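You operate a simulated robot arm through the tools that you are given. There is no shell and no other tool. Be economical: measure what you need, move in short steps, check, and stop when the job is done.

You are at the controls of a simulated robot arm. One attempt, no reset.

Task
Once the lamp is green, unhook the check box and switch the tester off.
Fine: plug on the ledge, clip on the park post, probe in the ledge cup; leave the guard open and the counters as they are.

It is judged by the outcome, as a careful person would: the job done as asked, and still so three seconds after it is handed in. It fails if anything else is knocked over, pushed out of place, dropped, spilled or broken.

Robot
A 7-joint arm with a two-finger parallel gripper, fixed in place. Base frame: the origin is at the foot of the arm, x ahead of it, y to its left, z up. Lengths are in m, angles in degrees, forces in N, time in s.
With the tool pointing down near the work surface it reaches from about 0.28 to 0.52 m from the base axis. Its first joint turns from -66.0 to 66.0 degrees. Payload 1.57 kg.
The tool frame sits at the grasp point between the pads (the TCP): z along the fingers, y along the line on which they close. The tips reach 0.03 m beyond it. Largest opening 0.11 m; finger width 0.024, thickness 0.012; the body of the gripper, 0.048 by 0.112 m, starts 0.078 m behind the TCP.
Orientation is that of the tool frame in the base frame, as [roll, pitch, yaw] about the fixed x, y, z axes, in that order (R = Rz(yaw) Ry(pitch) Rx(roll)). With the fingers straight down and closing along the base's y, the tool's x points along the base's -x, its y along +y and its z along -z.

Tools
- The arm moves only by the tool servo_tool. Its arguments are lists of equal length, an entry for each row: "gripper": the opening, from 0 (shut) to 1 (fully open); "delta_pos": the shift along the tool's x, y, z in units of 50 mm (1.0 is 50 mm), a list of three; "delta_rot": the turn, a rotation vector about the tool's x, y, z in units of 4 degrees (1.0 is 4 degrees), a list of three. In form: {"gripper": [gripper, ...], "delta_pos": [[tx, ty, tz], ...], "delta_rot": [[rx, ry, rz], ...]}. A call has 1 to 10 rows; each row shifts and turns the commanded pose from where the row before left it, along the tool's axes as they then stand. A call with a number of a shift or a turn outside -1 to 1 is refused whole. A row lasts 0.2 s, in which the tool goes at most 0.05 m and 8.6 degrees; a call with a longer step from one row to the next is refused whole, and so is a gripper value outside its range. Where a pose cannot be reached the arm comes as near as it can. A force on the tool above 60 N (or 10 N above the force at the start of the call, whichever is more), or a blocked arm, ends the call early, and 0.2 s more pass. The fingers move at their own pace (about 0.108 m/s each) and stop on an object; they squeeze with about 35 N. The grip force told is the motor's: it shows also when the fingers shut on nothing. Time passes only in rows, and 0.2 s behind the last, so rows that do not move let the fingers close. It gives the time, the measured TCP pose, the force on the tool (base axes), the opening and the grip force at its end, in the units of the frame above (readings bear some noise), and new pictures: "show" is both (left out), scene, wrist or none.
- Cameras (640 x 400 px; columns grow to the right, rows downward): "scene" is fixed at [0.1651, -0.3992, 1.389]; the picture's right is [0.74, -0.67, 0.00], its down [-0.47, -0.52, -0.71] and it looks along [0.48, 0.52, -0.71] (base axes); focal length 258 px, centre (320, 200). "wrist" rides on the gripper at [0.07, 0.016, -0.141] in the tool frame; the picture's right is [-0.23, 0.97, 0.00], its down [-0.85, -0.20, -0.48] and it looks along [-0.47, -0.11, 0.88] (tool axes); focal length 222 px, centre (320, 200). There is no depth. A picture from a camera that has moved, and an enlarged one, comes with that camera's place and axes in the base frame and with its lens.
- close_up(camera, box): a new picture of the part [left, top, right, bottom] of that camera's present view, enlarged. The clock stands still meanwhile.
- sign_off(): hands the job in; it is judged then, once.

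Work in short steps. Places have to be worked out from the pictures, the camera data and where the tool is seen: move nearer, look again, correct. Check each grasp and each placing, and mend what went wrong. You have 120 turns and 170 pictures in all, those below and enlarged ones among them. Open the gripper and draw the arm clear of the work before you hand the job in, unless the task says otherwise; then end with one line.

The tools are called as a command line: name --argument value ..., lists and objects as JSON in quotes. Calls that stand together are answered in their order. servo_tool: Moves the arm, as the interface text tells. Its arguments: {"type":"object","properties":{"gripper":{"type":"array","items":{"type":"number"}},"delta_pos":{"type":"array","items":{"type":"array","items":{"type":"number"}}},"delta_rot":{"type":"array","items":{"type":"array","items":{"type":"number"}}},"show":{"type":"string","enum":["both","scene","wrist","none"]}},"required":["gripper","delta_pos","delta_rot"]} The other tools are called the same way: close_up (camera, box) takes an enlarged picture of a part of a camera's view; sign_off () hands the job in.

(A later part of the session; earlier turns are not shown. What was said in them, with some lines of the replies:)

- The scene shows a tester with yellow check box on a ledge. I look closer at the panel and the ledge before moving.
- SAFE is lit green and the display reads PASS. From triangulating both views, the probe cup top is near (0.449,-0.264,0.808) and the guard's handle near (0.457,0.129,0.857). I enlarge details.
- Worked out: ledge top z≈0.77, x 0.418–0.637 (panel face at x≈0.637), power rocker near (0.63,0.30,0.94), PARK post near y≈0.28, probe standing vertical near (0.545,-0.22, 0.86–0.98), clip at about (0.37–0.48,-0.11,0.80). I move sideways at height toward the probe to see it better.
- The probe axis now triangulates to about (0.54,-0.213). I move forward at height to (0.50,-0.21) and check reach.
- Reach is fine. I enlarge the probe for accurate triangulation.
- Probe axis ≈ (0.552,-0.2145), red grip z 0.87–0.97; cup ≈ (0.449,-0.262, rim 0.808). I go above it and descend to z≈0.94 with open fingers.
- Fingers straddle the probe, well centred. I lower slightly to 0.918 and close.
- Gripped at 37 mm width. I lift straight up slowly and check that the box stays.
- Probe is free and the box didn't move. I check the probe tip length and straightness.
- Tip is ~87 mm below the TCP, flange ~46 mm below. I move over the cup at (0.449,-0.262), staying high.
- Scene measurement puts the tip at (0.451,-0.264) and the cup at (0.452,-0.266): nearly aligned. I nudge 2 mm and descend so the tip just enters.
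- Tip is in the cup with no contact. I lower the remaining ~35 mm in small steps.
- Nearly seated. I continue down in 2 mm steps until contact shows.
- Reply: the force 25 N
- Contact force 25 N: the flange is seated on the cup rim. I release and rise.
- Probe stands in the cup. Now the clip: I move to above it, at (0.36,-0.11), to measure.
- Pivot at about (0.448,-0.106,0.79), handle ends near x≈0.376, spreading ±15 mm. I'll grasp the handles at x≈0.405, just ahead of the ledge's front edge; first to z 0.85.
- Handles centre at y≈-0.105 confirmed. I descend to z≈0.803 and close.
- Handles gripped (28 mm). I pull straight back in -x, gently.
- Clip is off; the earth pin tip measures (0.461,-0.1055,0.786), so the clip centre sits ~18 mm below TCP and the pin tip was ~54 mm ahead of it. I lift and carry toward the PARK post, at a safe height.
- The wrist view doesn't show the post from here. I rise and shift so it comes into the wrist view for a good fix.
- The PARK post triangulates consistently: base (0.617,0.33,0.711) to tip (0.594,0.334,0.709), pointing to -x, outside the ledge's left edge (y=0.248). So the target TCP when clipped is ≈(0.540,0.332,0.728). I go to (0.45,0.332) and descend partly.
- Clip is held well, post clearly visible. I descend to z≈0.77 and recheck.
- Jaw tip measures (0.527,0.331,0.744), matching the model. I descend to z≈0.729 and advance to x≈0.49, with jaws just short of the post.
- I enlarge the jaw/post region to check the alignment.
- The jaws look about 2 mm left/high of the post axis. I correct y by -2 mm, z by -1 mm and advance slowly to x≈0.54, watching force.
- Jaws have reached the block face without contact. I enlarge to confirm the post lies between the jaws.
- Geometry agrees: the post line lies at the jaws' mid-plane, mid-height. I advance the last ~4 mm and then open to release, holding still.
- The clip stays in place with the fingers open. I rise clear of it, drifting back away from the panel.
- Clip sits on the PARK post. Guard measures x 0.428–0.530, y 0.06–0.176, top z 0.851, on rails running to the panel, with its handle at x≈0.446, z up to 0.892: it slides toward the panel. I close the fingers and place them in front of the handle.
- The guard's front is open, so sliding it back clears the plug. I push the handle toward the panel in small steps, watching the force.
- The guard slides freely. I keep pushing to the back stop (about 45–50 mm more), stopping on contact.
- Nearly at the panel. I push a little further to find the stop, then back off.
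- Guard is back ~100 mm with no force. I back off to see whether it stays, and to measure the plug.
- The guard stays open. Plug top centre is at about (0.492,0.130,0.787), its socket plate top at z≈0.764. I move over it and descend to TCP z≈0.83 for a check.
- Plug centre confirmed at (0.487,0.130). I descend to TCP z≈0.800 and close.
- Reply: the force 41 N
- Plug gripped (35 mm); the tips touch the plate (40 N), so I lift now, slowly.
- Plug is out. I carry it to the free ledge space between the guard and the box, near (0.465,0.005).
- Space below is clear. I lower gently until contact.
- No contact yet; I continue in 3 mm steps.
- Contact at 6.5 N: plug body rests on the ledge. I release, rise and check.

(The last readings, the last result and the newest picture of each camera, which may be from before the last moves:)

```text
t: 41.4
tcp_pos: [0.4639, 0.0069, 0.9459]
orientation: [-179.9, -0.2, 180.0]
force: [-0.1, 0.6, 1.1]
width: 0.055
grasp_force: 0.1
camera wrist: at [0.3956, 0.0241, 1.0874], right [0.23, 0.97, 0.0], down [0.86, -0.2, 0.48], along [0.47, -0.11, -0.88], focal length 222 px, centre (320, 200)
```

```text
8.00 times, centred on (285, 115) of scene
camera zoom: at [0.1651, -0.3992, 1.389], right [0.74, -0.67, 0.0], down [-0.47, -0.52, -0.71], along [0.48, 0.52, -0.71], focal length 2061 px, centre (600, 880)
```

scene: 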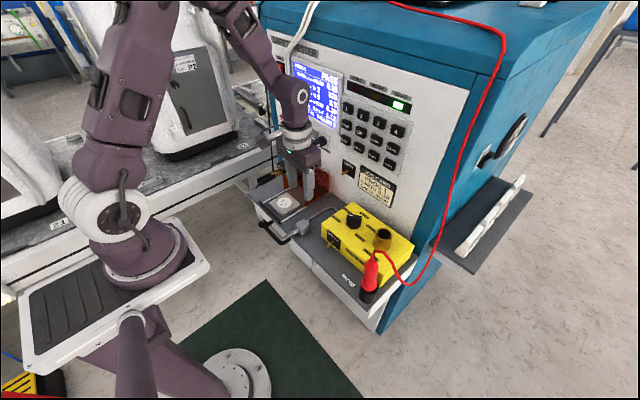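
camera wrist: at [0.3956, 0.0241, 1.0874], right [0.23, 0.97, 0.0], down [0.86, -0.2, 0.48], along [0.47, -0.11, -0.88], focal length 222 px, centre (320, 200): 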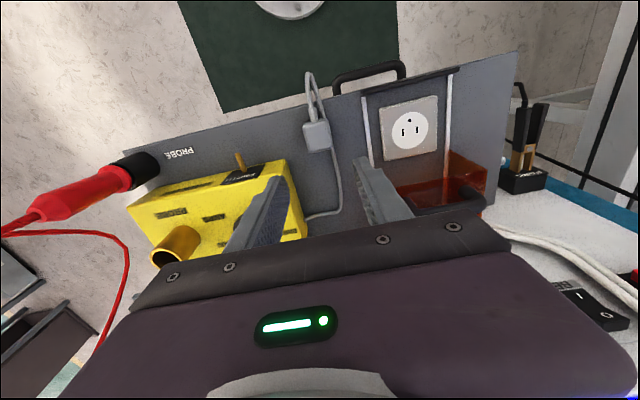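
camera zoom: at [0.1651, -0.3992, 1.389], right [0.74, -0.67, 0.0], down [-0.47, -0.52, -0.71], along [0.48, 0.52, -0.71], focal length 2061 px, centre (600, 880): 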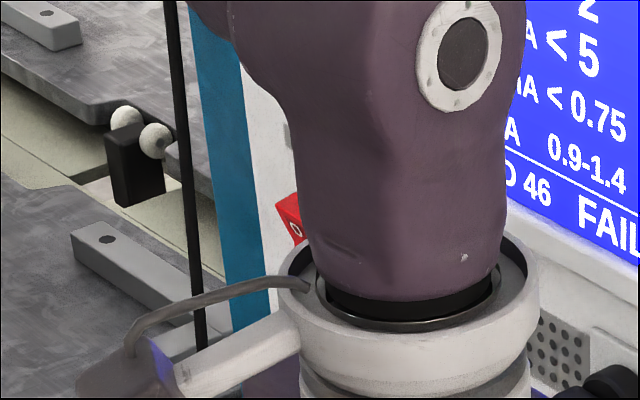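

Plug lies on the ledge with its cord; socket empty, guard still open, clip on the post. Now the power switch: I retreat to the middle and start pitching the tool forward so the fingers point at the panel, which also frees the scene view of the rocker.

servo_tool --gripper '[0, 0, 0, 0, 0, 0, 0, 0, 0, 0]' --delta_pos '[[0.8, 0, -0.5], [0.8, 0, -0.5], [0.8, 0, 0], [0, 0, 0], [0, 0, 0], [0, 0, 0], [0, 0, 0], [0, 0, 0], [0, 0, 0], [0, 0, 0]]' --delta_rot '[[0, 0, 0], [0, 0, 0], [0, 0, 0], [0, -1, 0], [0, -1, 0], [0, -1, 0], [0, -1, 0], [0, -1, 0], [0, -1, 0], [0, -1, 0]]'

close_up --camera "scene" --box '[260, 55, 340, 155]'

close_up --camera "scene" --box '[270, 100, 300, 136]'

```text
t: 43.6
tcp_pos: [0.3457, 0.0007, 0.9972]
orientation: [179.3, 17.5, 179.7]
force: [0.0, 0.0, -0.4]
width: 0.0003
grasp_force: 21.3
out of reach, approached as far as the arm can: row 8, 9, 10
camera wrist: at [0.2368, 0.0168, 1.1109], right [0.22, 0.97, 0.08], down [0.67, -0.21, 0.71], along [0.71, -0.1, -0.7], focal length 222 px, centre (320, 200)
```

scene: 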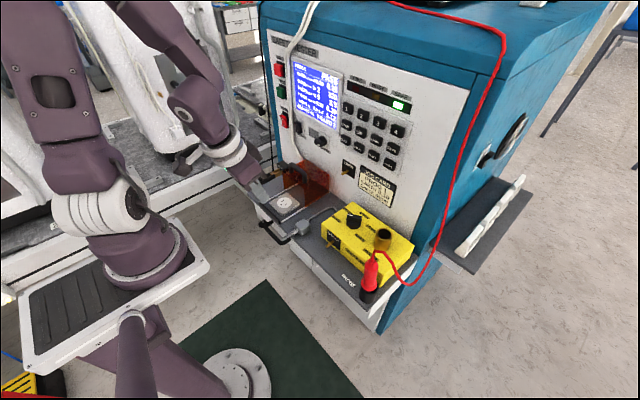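
wrist: 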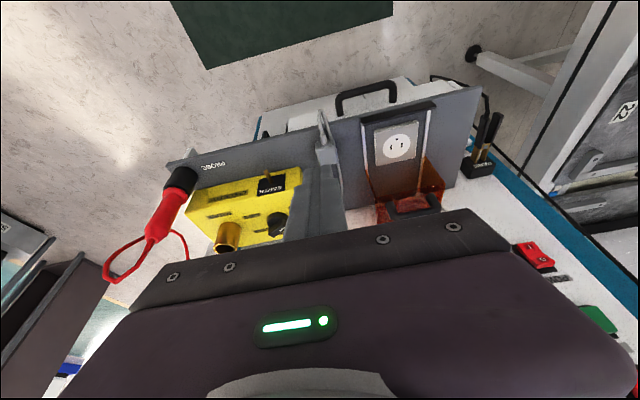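

```text
4.00 times, centred on (300, 105) of scene
camera zoom: at [0.1651, -0.3992, 1.389], right [0.74, -0.67, 0.0], down [-0.47, -0.52, -0.71], along [0.48, 0.52, -0.71], focal length 1031 px, centre (400, 580)
```

zoom: 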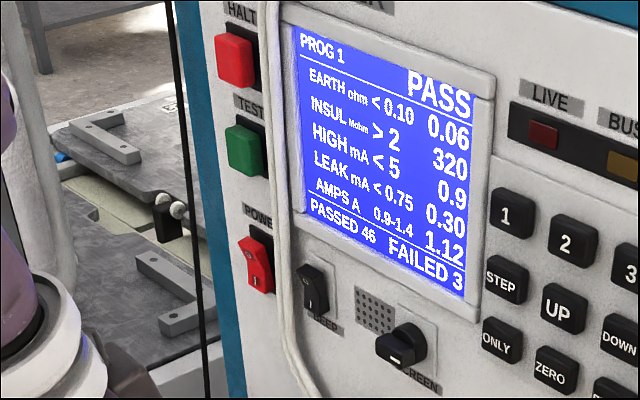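

```text
11.11 times, centred on (285, 118) of scene
camera zoom: at [0.1651, -0.3992, 1.389], right [0.74, -0.67, 0.0], down [-0.47, -0.52, -0.71], along [0.48, 0.52, -0.71], focal length 2863 px, centre (709, 1111)
```

zoom: 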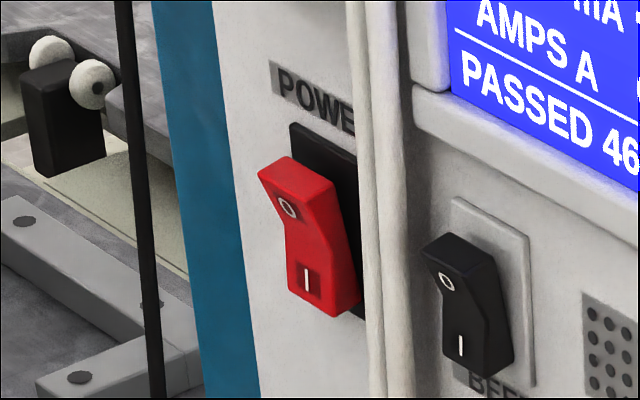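

Rocker: O (top) stands proud, I is pressed in, so pressing the top half turns it off; target about (0.617,0.29,0.963). Tilting is limited this close to the base, so I move sideways first and then forward, where more tilt should be reachable.

servo_tool --gripper '[0, 0, 0, 0, 0, 0]' --delta_pos '[[0, 0.95, 0], [0, 0.95, 0], [0, 0.95, 0], [0, 0.95, 0], [0, 0.95, 0], [0, 0.95, 0]]' --delta_rot '[[0, 0, 0], [0, 0, 0], [0, 0, 0], [0, 0, 0], [0, 0, 0], [0, 0, 0]]' --show "wrist"

```text
t: 45.0
tcp_pos: [0.3804, 0.266, 0.9864]
orientation: [179.4, 17.3, 179.6]
force: [0.4, 0.6, -0.3]
width: 0.0002
grasp_force: 21.0
out of reach, approached as far as the arm can: row 1, 2, 3
camera wrist: at [0.2723, 0.2813, 1.101], right [0.22, 0.97, 0.08], down [0.67, -0.21, 0.71], along [0.71, -0.1, -0.7], focal length 222 px, centre (320, 200)
```

wrist: 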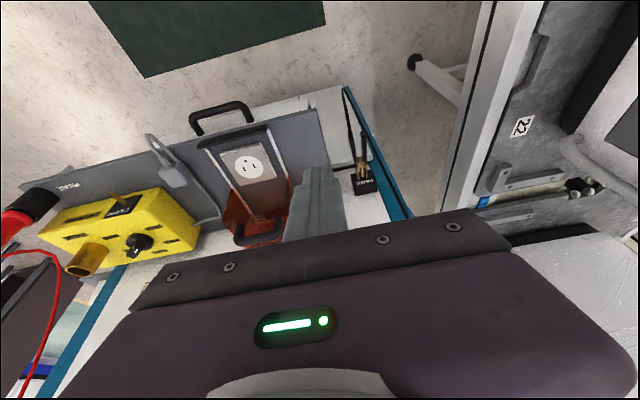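

Now at pitch 17°. I move forward and up to about (0.48,0.29,1.05), then tilt further.

servo_tool --gripper '[0, 0, 0, 0, 0, 0, 0, 0, 0]' --delta_pos '[[-0.57, 0.12, -0.16], [-0.57, 0.12, -0.16], [-0.57, 0.12, -0.16], [-0.57, 0.12, -0.15], [0, 0, 0], [0, 0, 0], [0, 0, 0], [0, 0, 0], [0, 0, 0]]' --delta_rot '[[0, 0, 0], [0, 0, 0], [0, 0, 0], [0, 0, 0], [0, -1, 0], [0, -1, 0], [0, -1, 0], [0, -1, 0], [0, -1, 0]]'

```text
t: 47.0
tcp_pos: [0.4796, 0.2881, 1.0501]
orientation: [179.1, 37.3, 179.3]
force: [-0.3, 0.3, 0.2]
width: 0.0003
grasp_force: 21.4
camera wrist: at [0.3394, 0.305, 1.1209], right [0.18, 0.97, 0.15], down [0.39, -0.21, 0.9], along [0.9, -0.11, -0.42], focal length 222 px, centre (320, 200)
```

scene: 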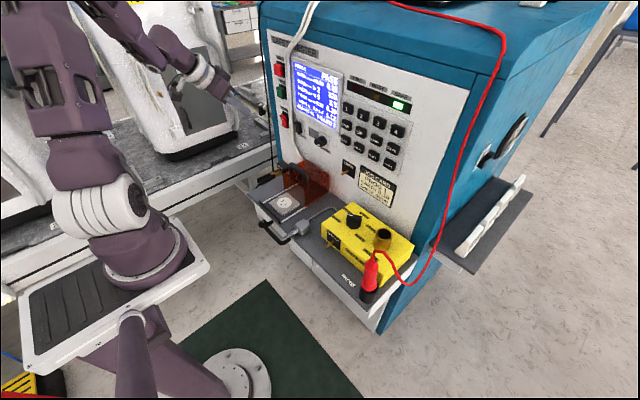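
wrist: 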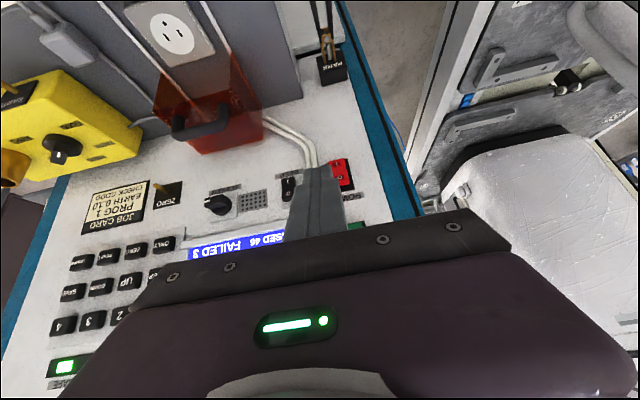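

Tilt is now 37° and reachable. I tilt further to ~57° here.

servo_tool --gripper '[0, 0, 0, 0, 0]' --delta_pos '[[0, 0, 0], [0, 0, 0], [0, 0, 0], [0, 0, 0], [0, 0, 0]]' --delta_rot '[[0, -1, 0], [0, -1, 0], [0, -1, 0], [0, -1, 0], [0, -1, 0]]'

close_up --camera "wrist" --box '[240, 60, 440, 220]'

close_up --camera "scene" --box '[220, 60, 310, 150]'

```text
t: 48.2
tcp_pos: [0.4813, 0.2882, 1.0505]
orientation: [178.7, 57.3, 178.7]
force: [-0.5, -0.4, -0.1]
width: 0.0001
grasp_force: 21.7
camera wrist: at [0.3237, 0.3056, 1.0685], right [0.12, 0.97, 0.2], down [0.06, -0.21, 0.98], along [0.99, -0.11, -0.08], focal length 222 px, centre (320, 200)
```

scene: 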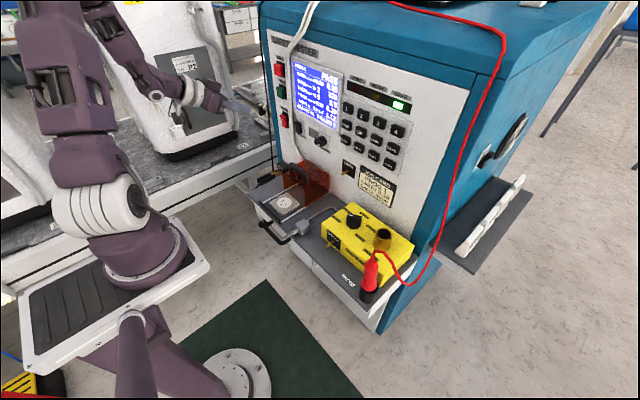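
wrist: 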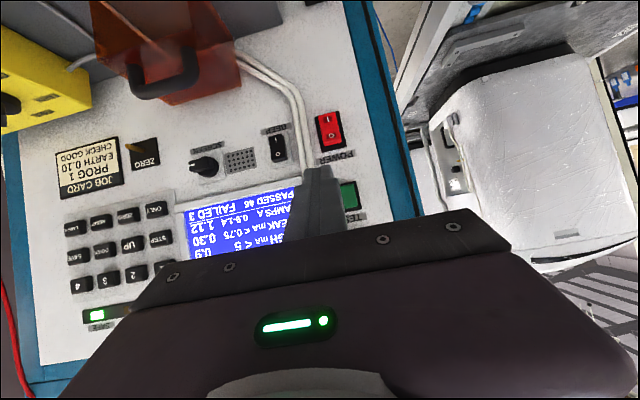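

```text
2.50 times, centred on (340, 140) of wrist
camera zoom: at [0.3237, 0.3056, 1.0685], right [0.12, 0.97, 0.2], down [0.06, -0.21, 0.98], along [0.99, -0.11, -0.08], focal length 555 px, centre (270, 350)
```

zoom: 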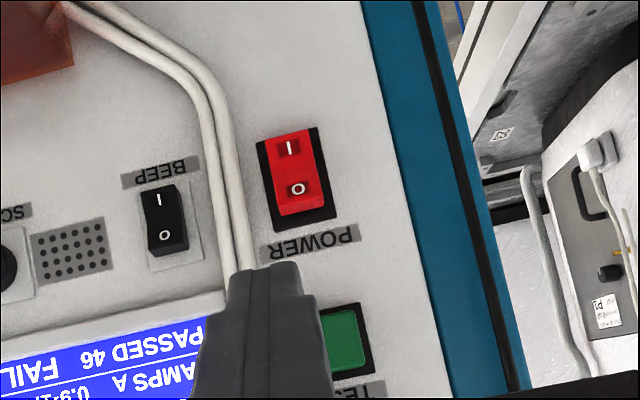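

```text
4.44 times, centred on (265, 105) of scene
camera zoom: at [0.1651, -0.3992, 1.389], right [0.74, -0.67, 0.0], down [-0.47, -0.52, -0.71], along [0.48, 0.52, -0.71], focal length 1145 px, centre (564, 622)
```

zoom: 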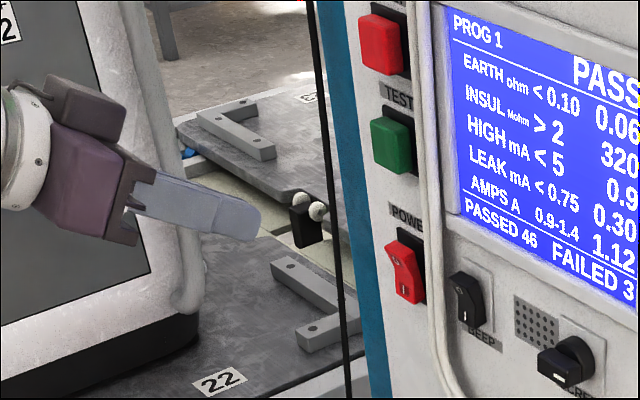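

O-half of the rocker triangulates to about (0.62,0.304,0.960). At 57° tilt the leading finger corner is at TCP+(0.032,0,-0.006). I go to a pre-contact pose (0.565,0.304,0.966).

servo_tool --gripper '[0, 0, 0]' --delta_pos '[[0.173, 0.105, 0.773], [0.173, 0.105, 0.773], [0.173, 0.105, 0.773]]' --delta_rot '[[0, 0, 0], [0, 0, 0], [0, 0, 0]]'

close_up --camera "wrist" --box '[260, 100, 400, 230]'

close_up --camera "scene" --box '[250, 80, 310, 140]'

```text
t: 49.0
tcp_pos: [0.564, 0.305, 0.9661]
orientation: [178.7, 57.3, 178.8]
force: [-0.9, -0.6, -0.3]
width: 0.0
grasp_force: 21.2
camera wrist: at [0.4074, 0.3225, 0.9843], right [0.13, 0.97, 0.2], down [0.06, -0.21, 0.98], along [0.99, -0.11, -0.08], focal length 222 px, centre (320, 200)
```

scene: 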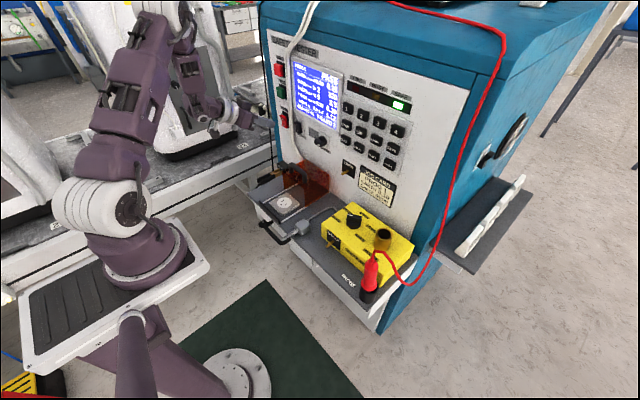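
wrist: 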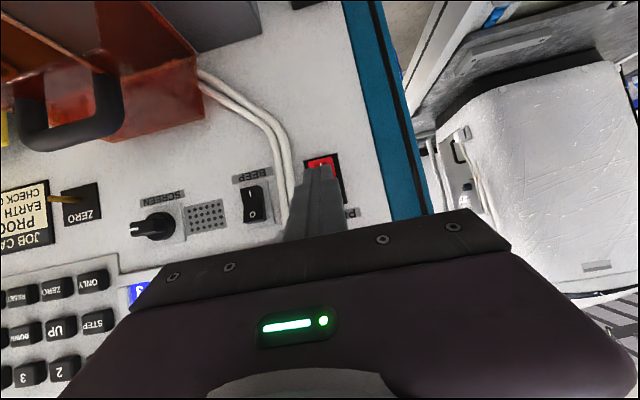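

```text
3.08 times, centred on (330, 165) of wrist
camera zoom: at [0.4074, 0.3225, 0.9843], right [0.13, 0.97, 0.2], down [0.06, -0.21, 0.98], along [0.99, -0.11, -0.08], focal length 684 px, centre (289, 308)
```

zoom: 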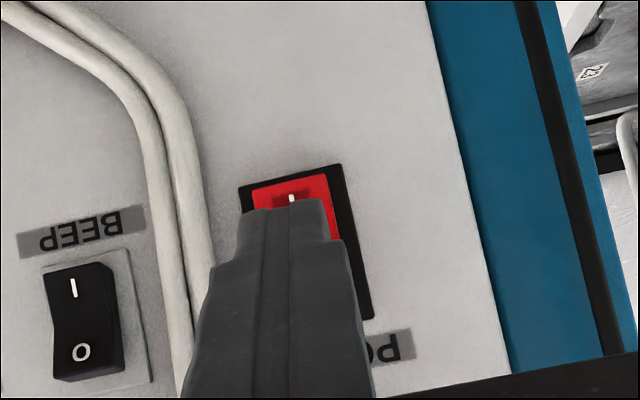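

```text
6.67 times, centred on (280, 110) of scene
camera zoom: at [0.1651, -0.3992, 1.389], right [0.74, -0.67, 0.0], down [-0.47, -0.52, -0.71], along [0.48, 0.52, -0.71], focal length 1718 px, centre (587, 800)
```

zoom: 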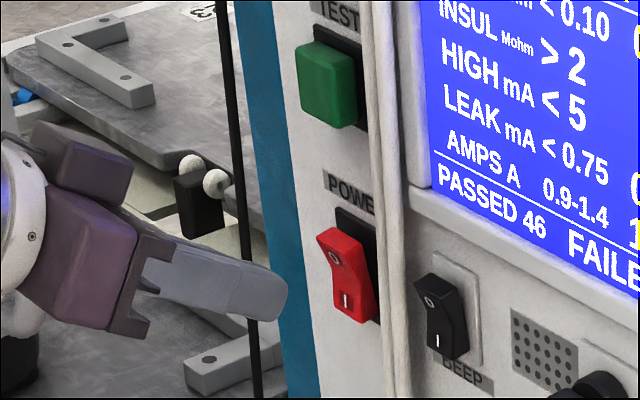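

Fingertip is in line with the O half. I advance along +x in 8 mm steps (with 3 mm up), watching force.

servo_tool --gripper '[0, 0, 0, 0]' --delta_pos '[[-0.136, 0, 0.103], [-0.086, 0, 0.135], [-0.086, 0, 0.135], [-0.054, 0, 0.084]]' --delta_rot '[[0, 0, 0], [0, 0, 0], [0, 0, 0], [0, 0, 0]]' --show "none"

close_up --camera "scene" --box '[255, 85, 315, 145]'

```text
t: 50.0
tcp_pos: [0.5921, 0.3038, 0.9682]
orientation: [178.7, 57.4, 178.8]
force: [0.0, 1.1, -0.5]
width: 0.0001
grasp_force: 21.5
```

```text
6.67 times, centred on (285, 115) of scene
camera zoom: at [0.1651, -0.3992, 1.389], right [0.74, -0.67, 0.0], down [-0.47, -0.52, -0.71], along [0.48, 0.52, -0.71], focal length 1718 px, centre (553, 767)
```

zoom: 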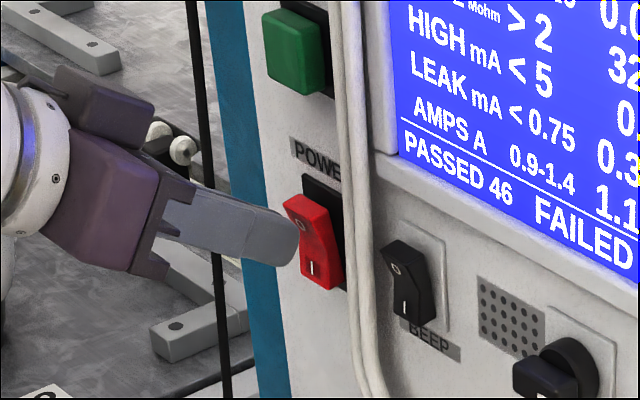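

Close to contact. I press on in 3–4 mm steps.

servo_tool --gripper '[0, 0, 0]' --delta_pos '[[-0.043, 0, 0.067], [-0.043, 0, 0.067], [-0.043, 0, 0.067]]' --delta_rot '[[0, 0, 0], [0, 0, 0], [0, 0, 0]]' --show "none"

close_up --camera "scene" --box '[255, 55, 345, 145]'

```text
t: 50.8
tcp_pos: [0.6, 0.3055, 0.9684]
orientation: [178.8, 56.9, 179.2]
force: [-24.6, -6.2, 9.8]
width: 0.0002
grasp_force: 21.4
stopped in row 3: the force on the tool passed its limit (the readings are from after the stop); the commanded pose is now the measured one
```

```text
4.44 times, centred on (300, 100) of scene
camera zoom: at [0.1642, -0.3995, 1.389], right [0.74, -0.67, 0.0], down [-0.47, -0.52, -0.71], along [0.48, 0.52, -0.71], focal length 1145 px, centre (409, 644)
```

zoom: 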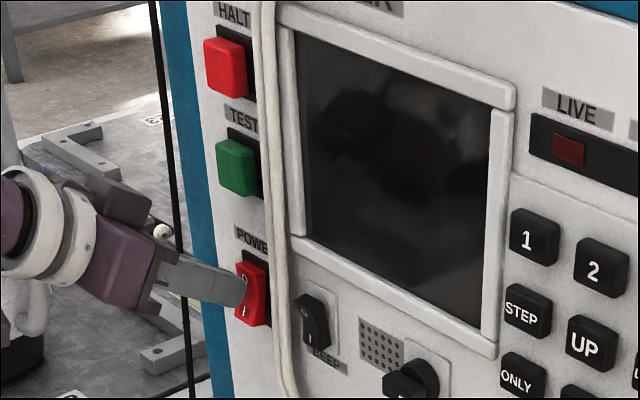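

The rocker flipped and the display went dark: the tester is off. I back straight off the panel and retreat.

servo_tool --gripper '[0, 0, 0, 0, 0.5, 0.5, 0.5]' --delta_pos '[[0.11, 0, -0.17], [0.27, 0, -0.42], [0.3, 0, -0.6], [0, 0, -0.9], [0, 0, -0.9], [0, -0.5, -0.4], [0, 0, 0]]' --delta_rot '[[0, 0, 0], [0, 0, 0], [0, 0, 0], [0, 0, 0], [0, 0, 0], [0, 0, 0], [0, 0, 0]]'

close_up --camera "scene" --box '[250, 60, 430, 180]'

close_up --camera "scene" --box '[240, 145, 430, 310]'

close_up --camera "scene" --box '[250, 150, 310, 200]'

```text
t: 52.4
tcp_pos: [0.4421, 0.279, 1.0319]
orientation: [178.9, 57.0, 179.0]
force: [0.1, 0.3, 0.2]
width: 0.0548
grasp_force: 0.1
camera wrist: at [0.2857, 0.2962, 1.0508], right [0.12, 0.97, 0.2], down [0.06, -0.21, 0.98], along [0.99, -0.11, -0.09], focal length 222 px, centre (320, 200)
```

scene: 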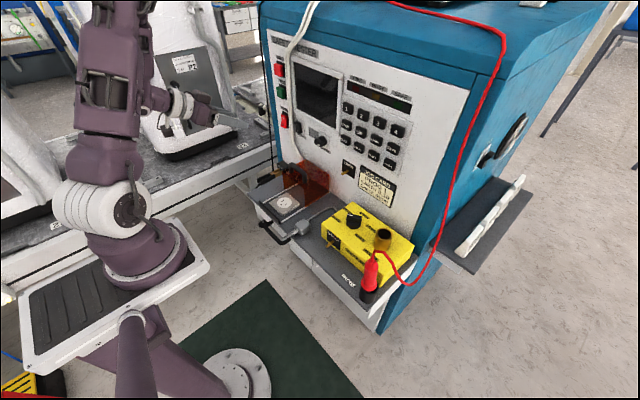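
wrist: 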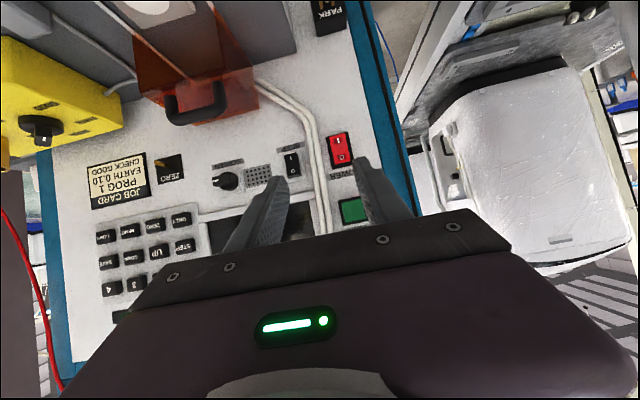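

```text
3.33 times, centred on (340, 120) of scene
camera zoom: at [0.1651, -0.3992, 1.389], right [0.74, -0.67, 0.0], down [-0.47, -0.52, -0.71], along [0.48, 0.52, -0.71], focal length 859 px, centre (253, 467)
```

zoom: 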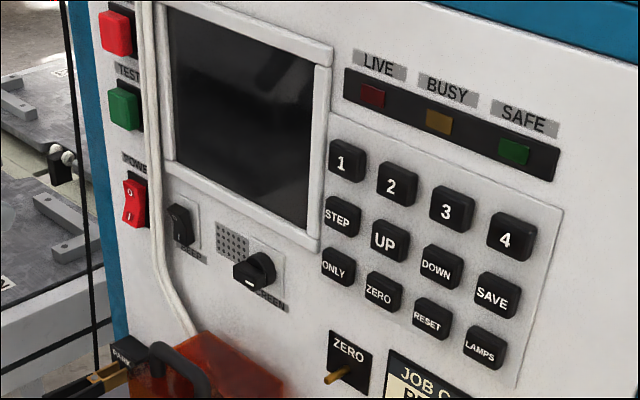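

```text
2.42 times, centred on (335, 228) of scene
camera zoom: at [0.1651, -0.3992, 1.389], right [0.74, -0.67, 0.0], down [-0.47, -0.52, -0.71], along [0.48, 0.52, -0.71], focal length 625 px, centre (284, 133)
```

zoom: 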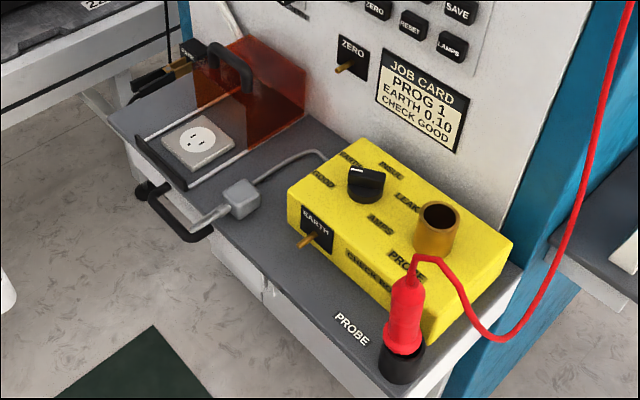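

```text
8.00 times, centred on (280, 175) of scene
camera zoom: at [0.1651, -0.3992, 1.389], right [0.74, -0.67, 0.0], down [-0.47, -0.52, -0.71], along [0.48, 0.52, -0.71], focal length 2061 px, centre (640, 400)
```

zoom: 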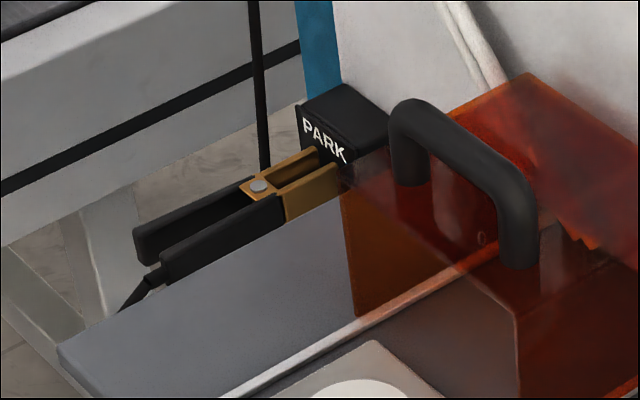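

The rocker reads O, and the display and lamps are dark. The probe is in its cup, the clip on the PARK post, the plug on the ledge and the guard open. The gripper is open and the arm clear, so I hand in.

sign_off

```text
The job is handed in.
```

With the SAFE lamp green, I unhooked the check box and switched the tester off: the plug is on the ledge, the clip is on the park post, the probe is in its cup, the guard is open, and I pressed nothing that changes the counters.
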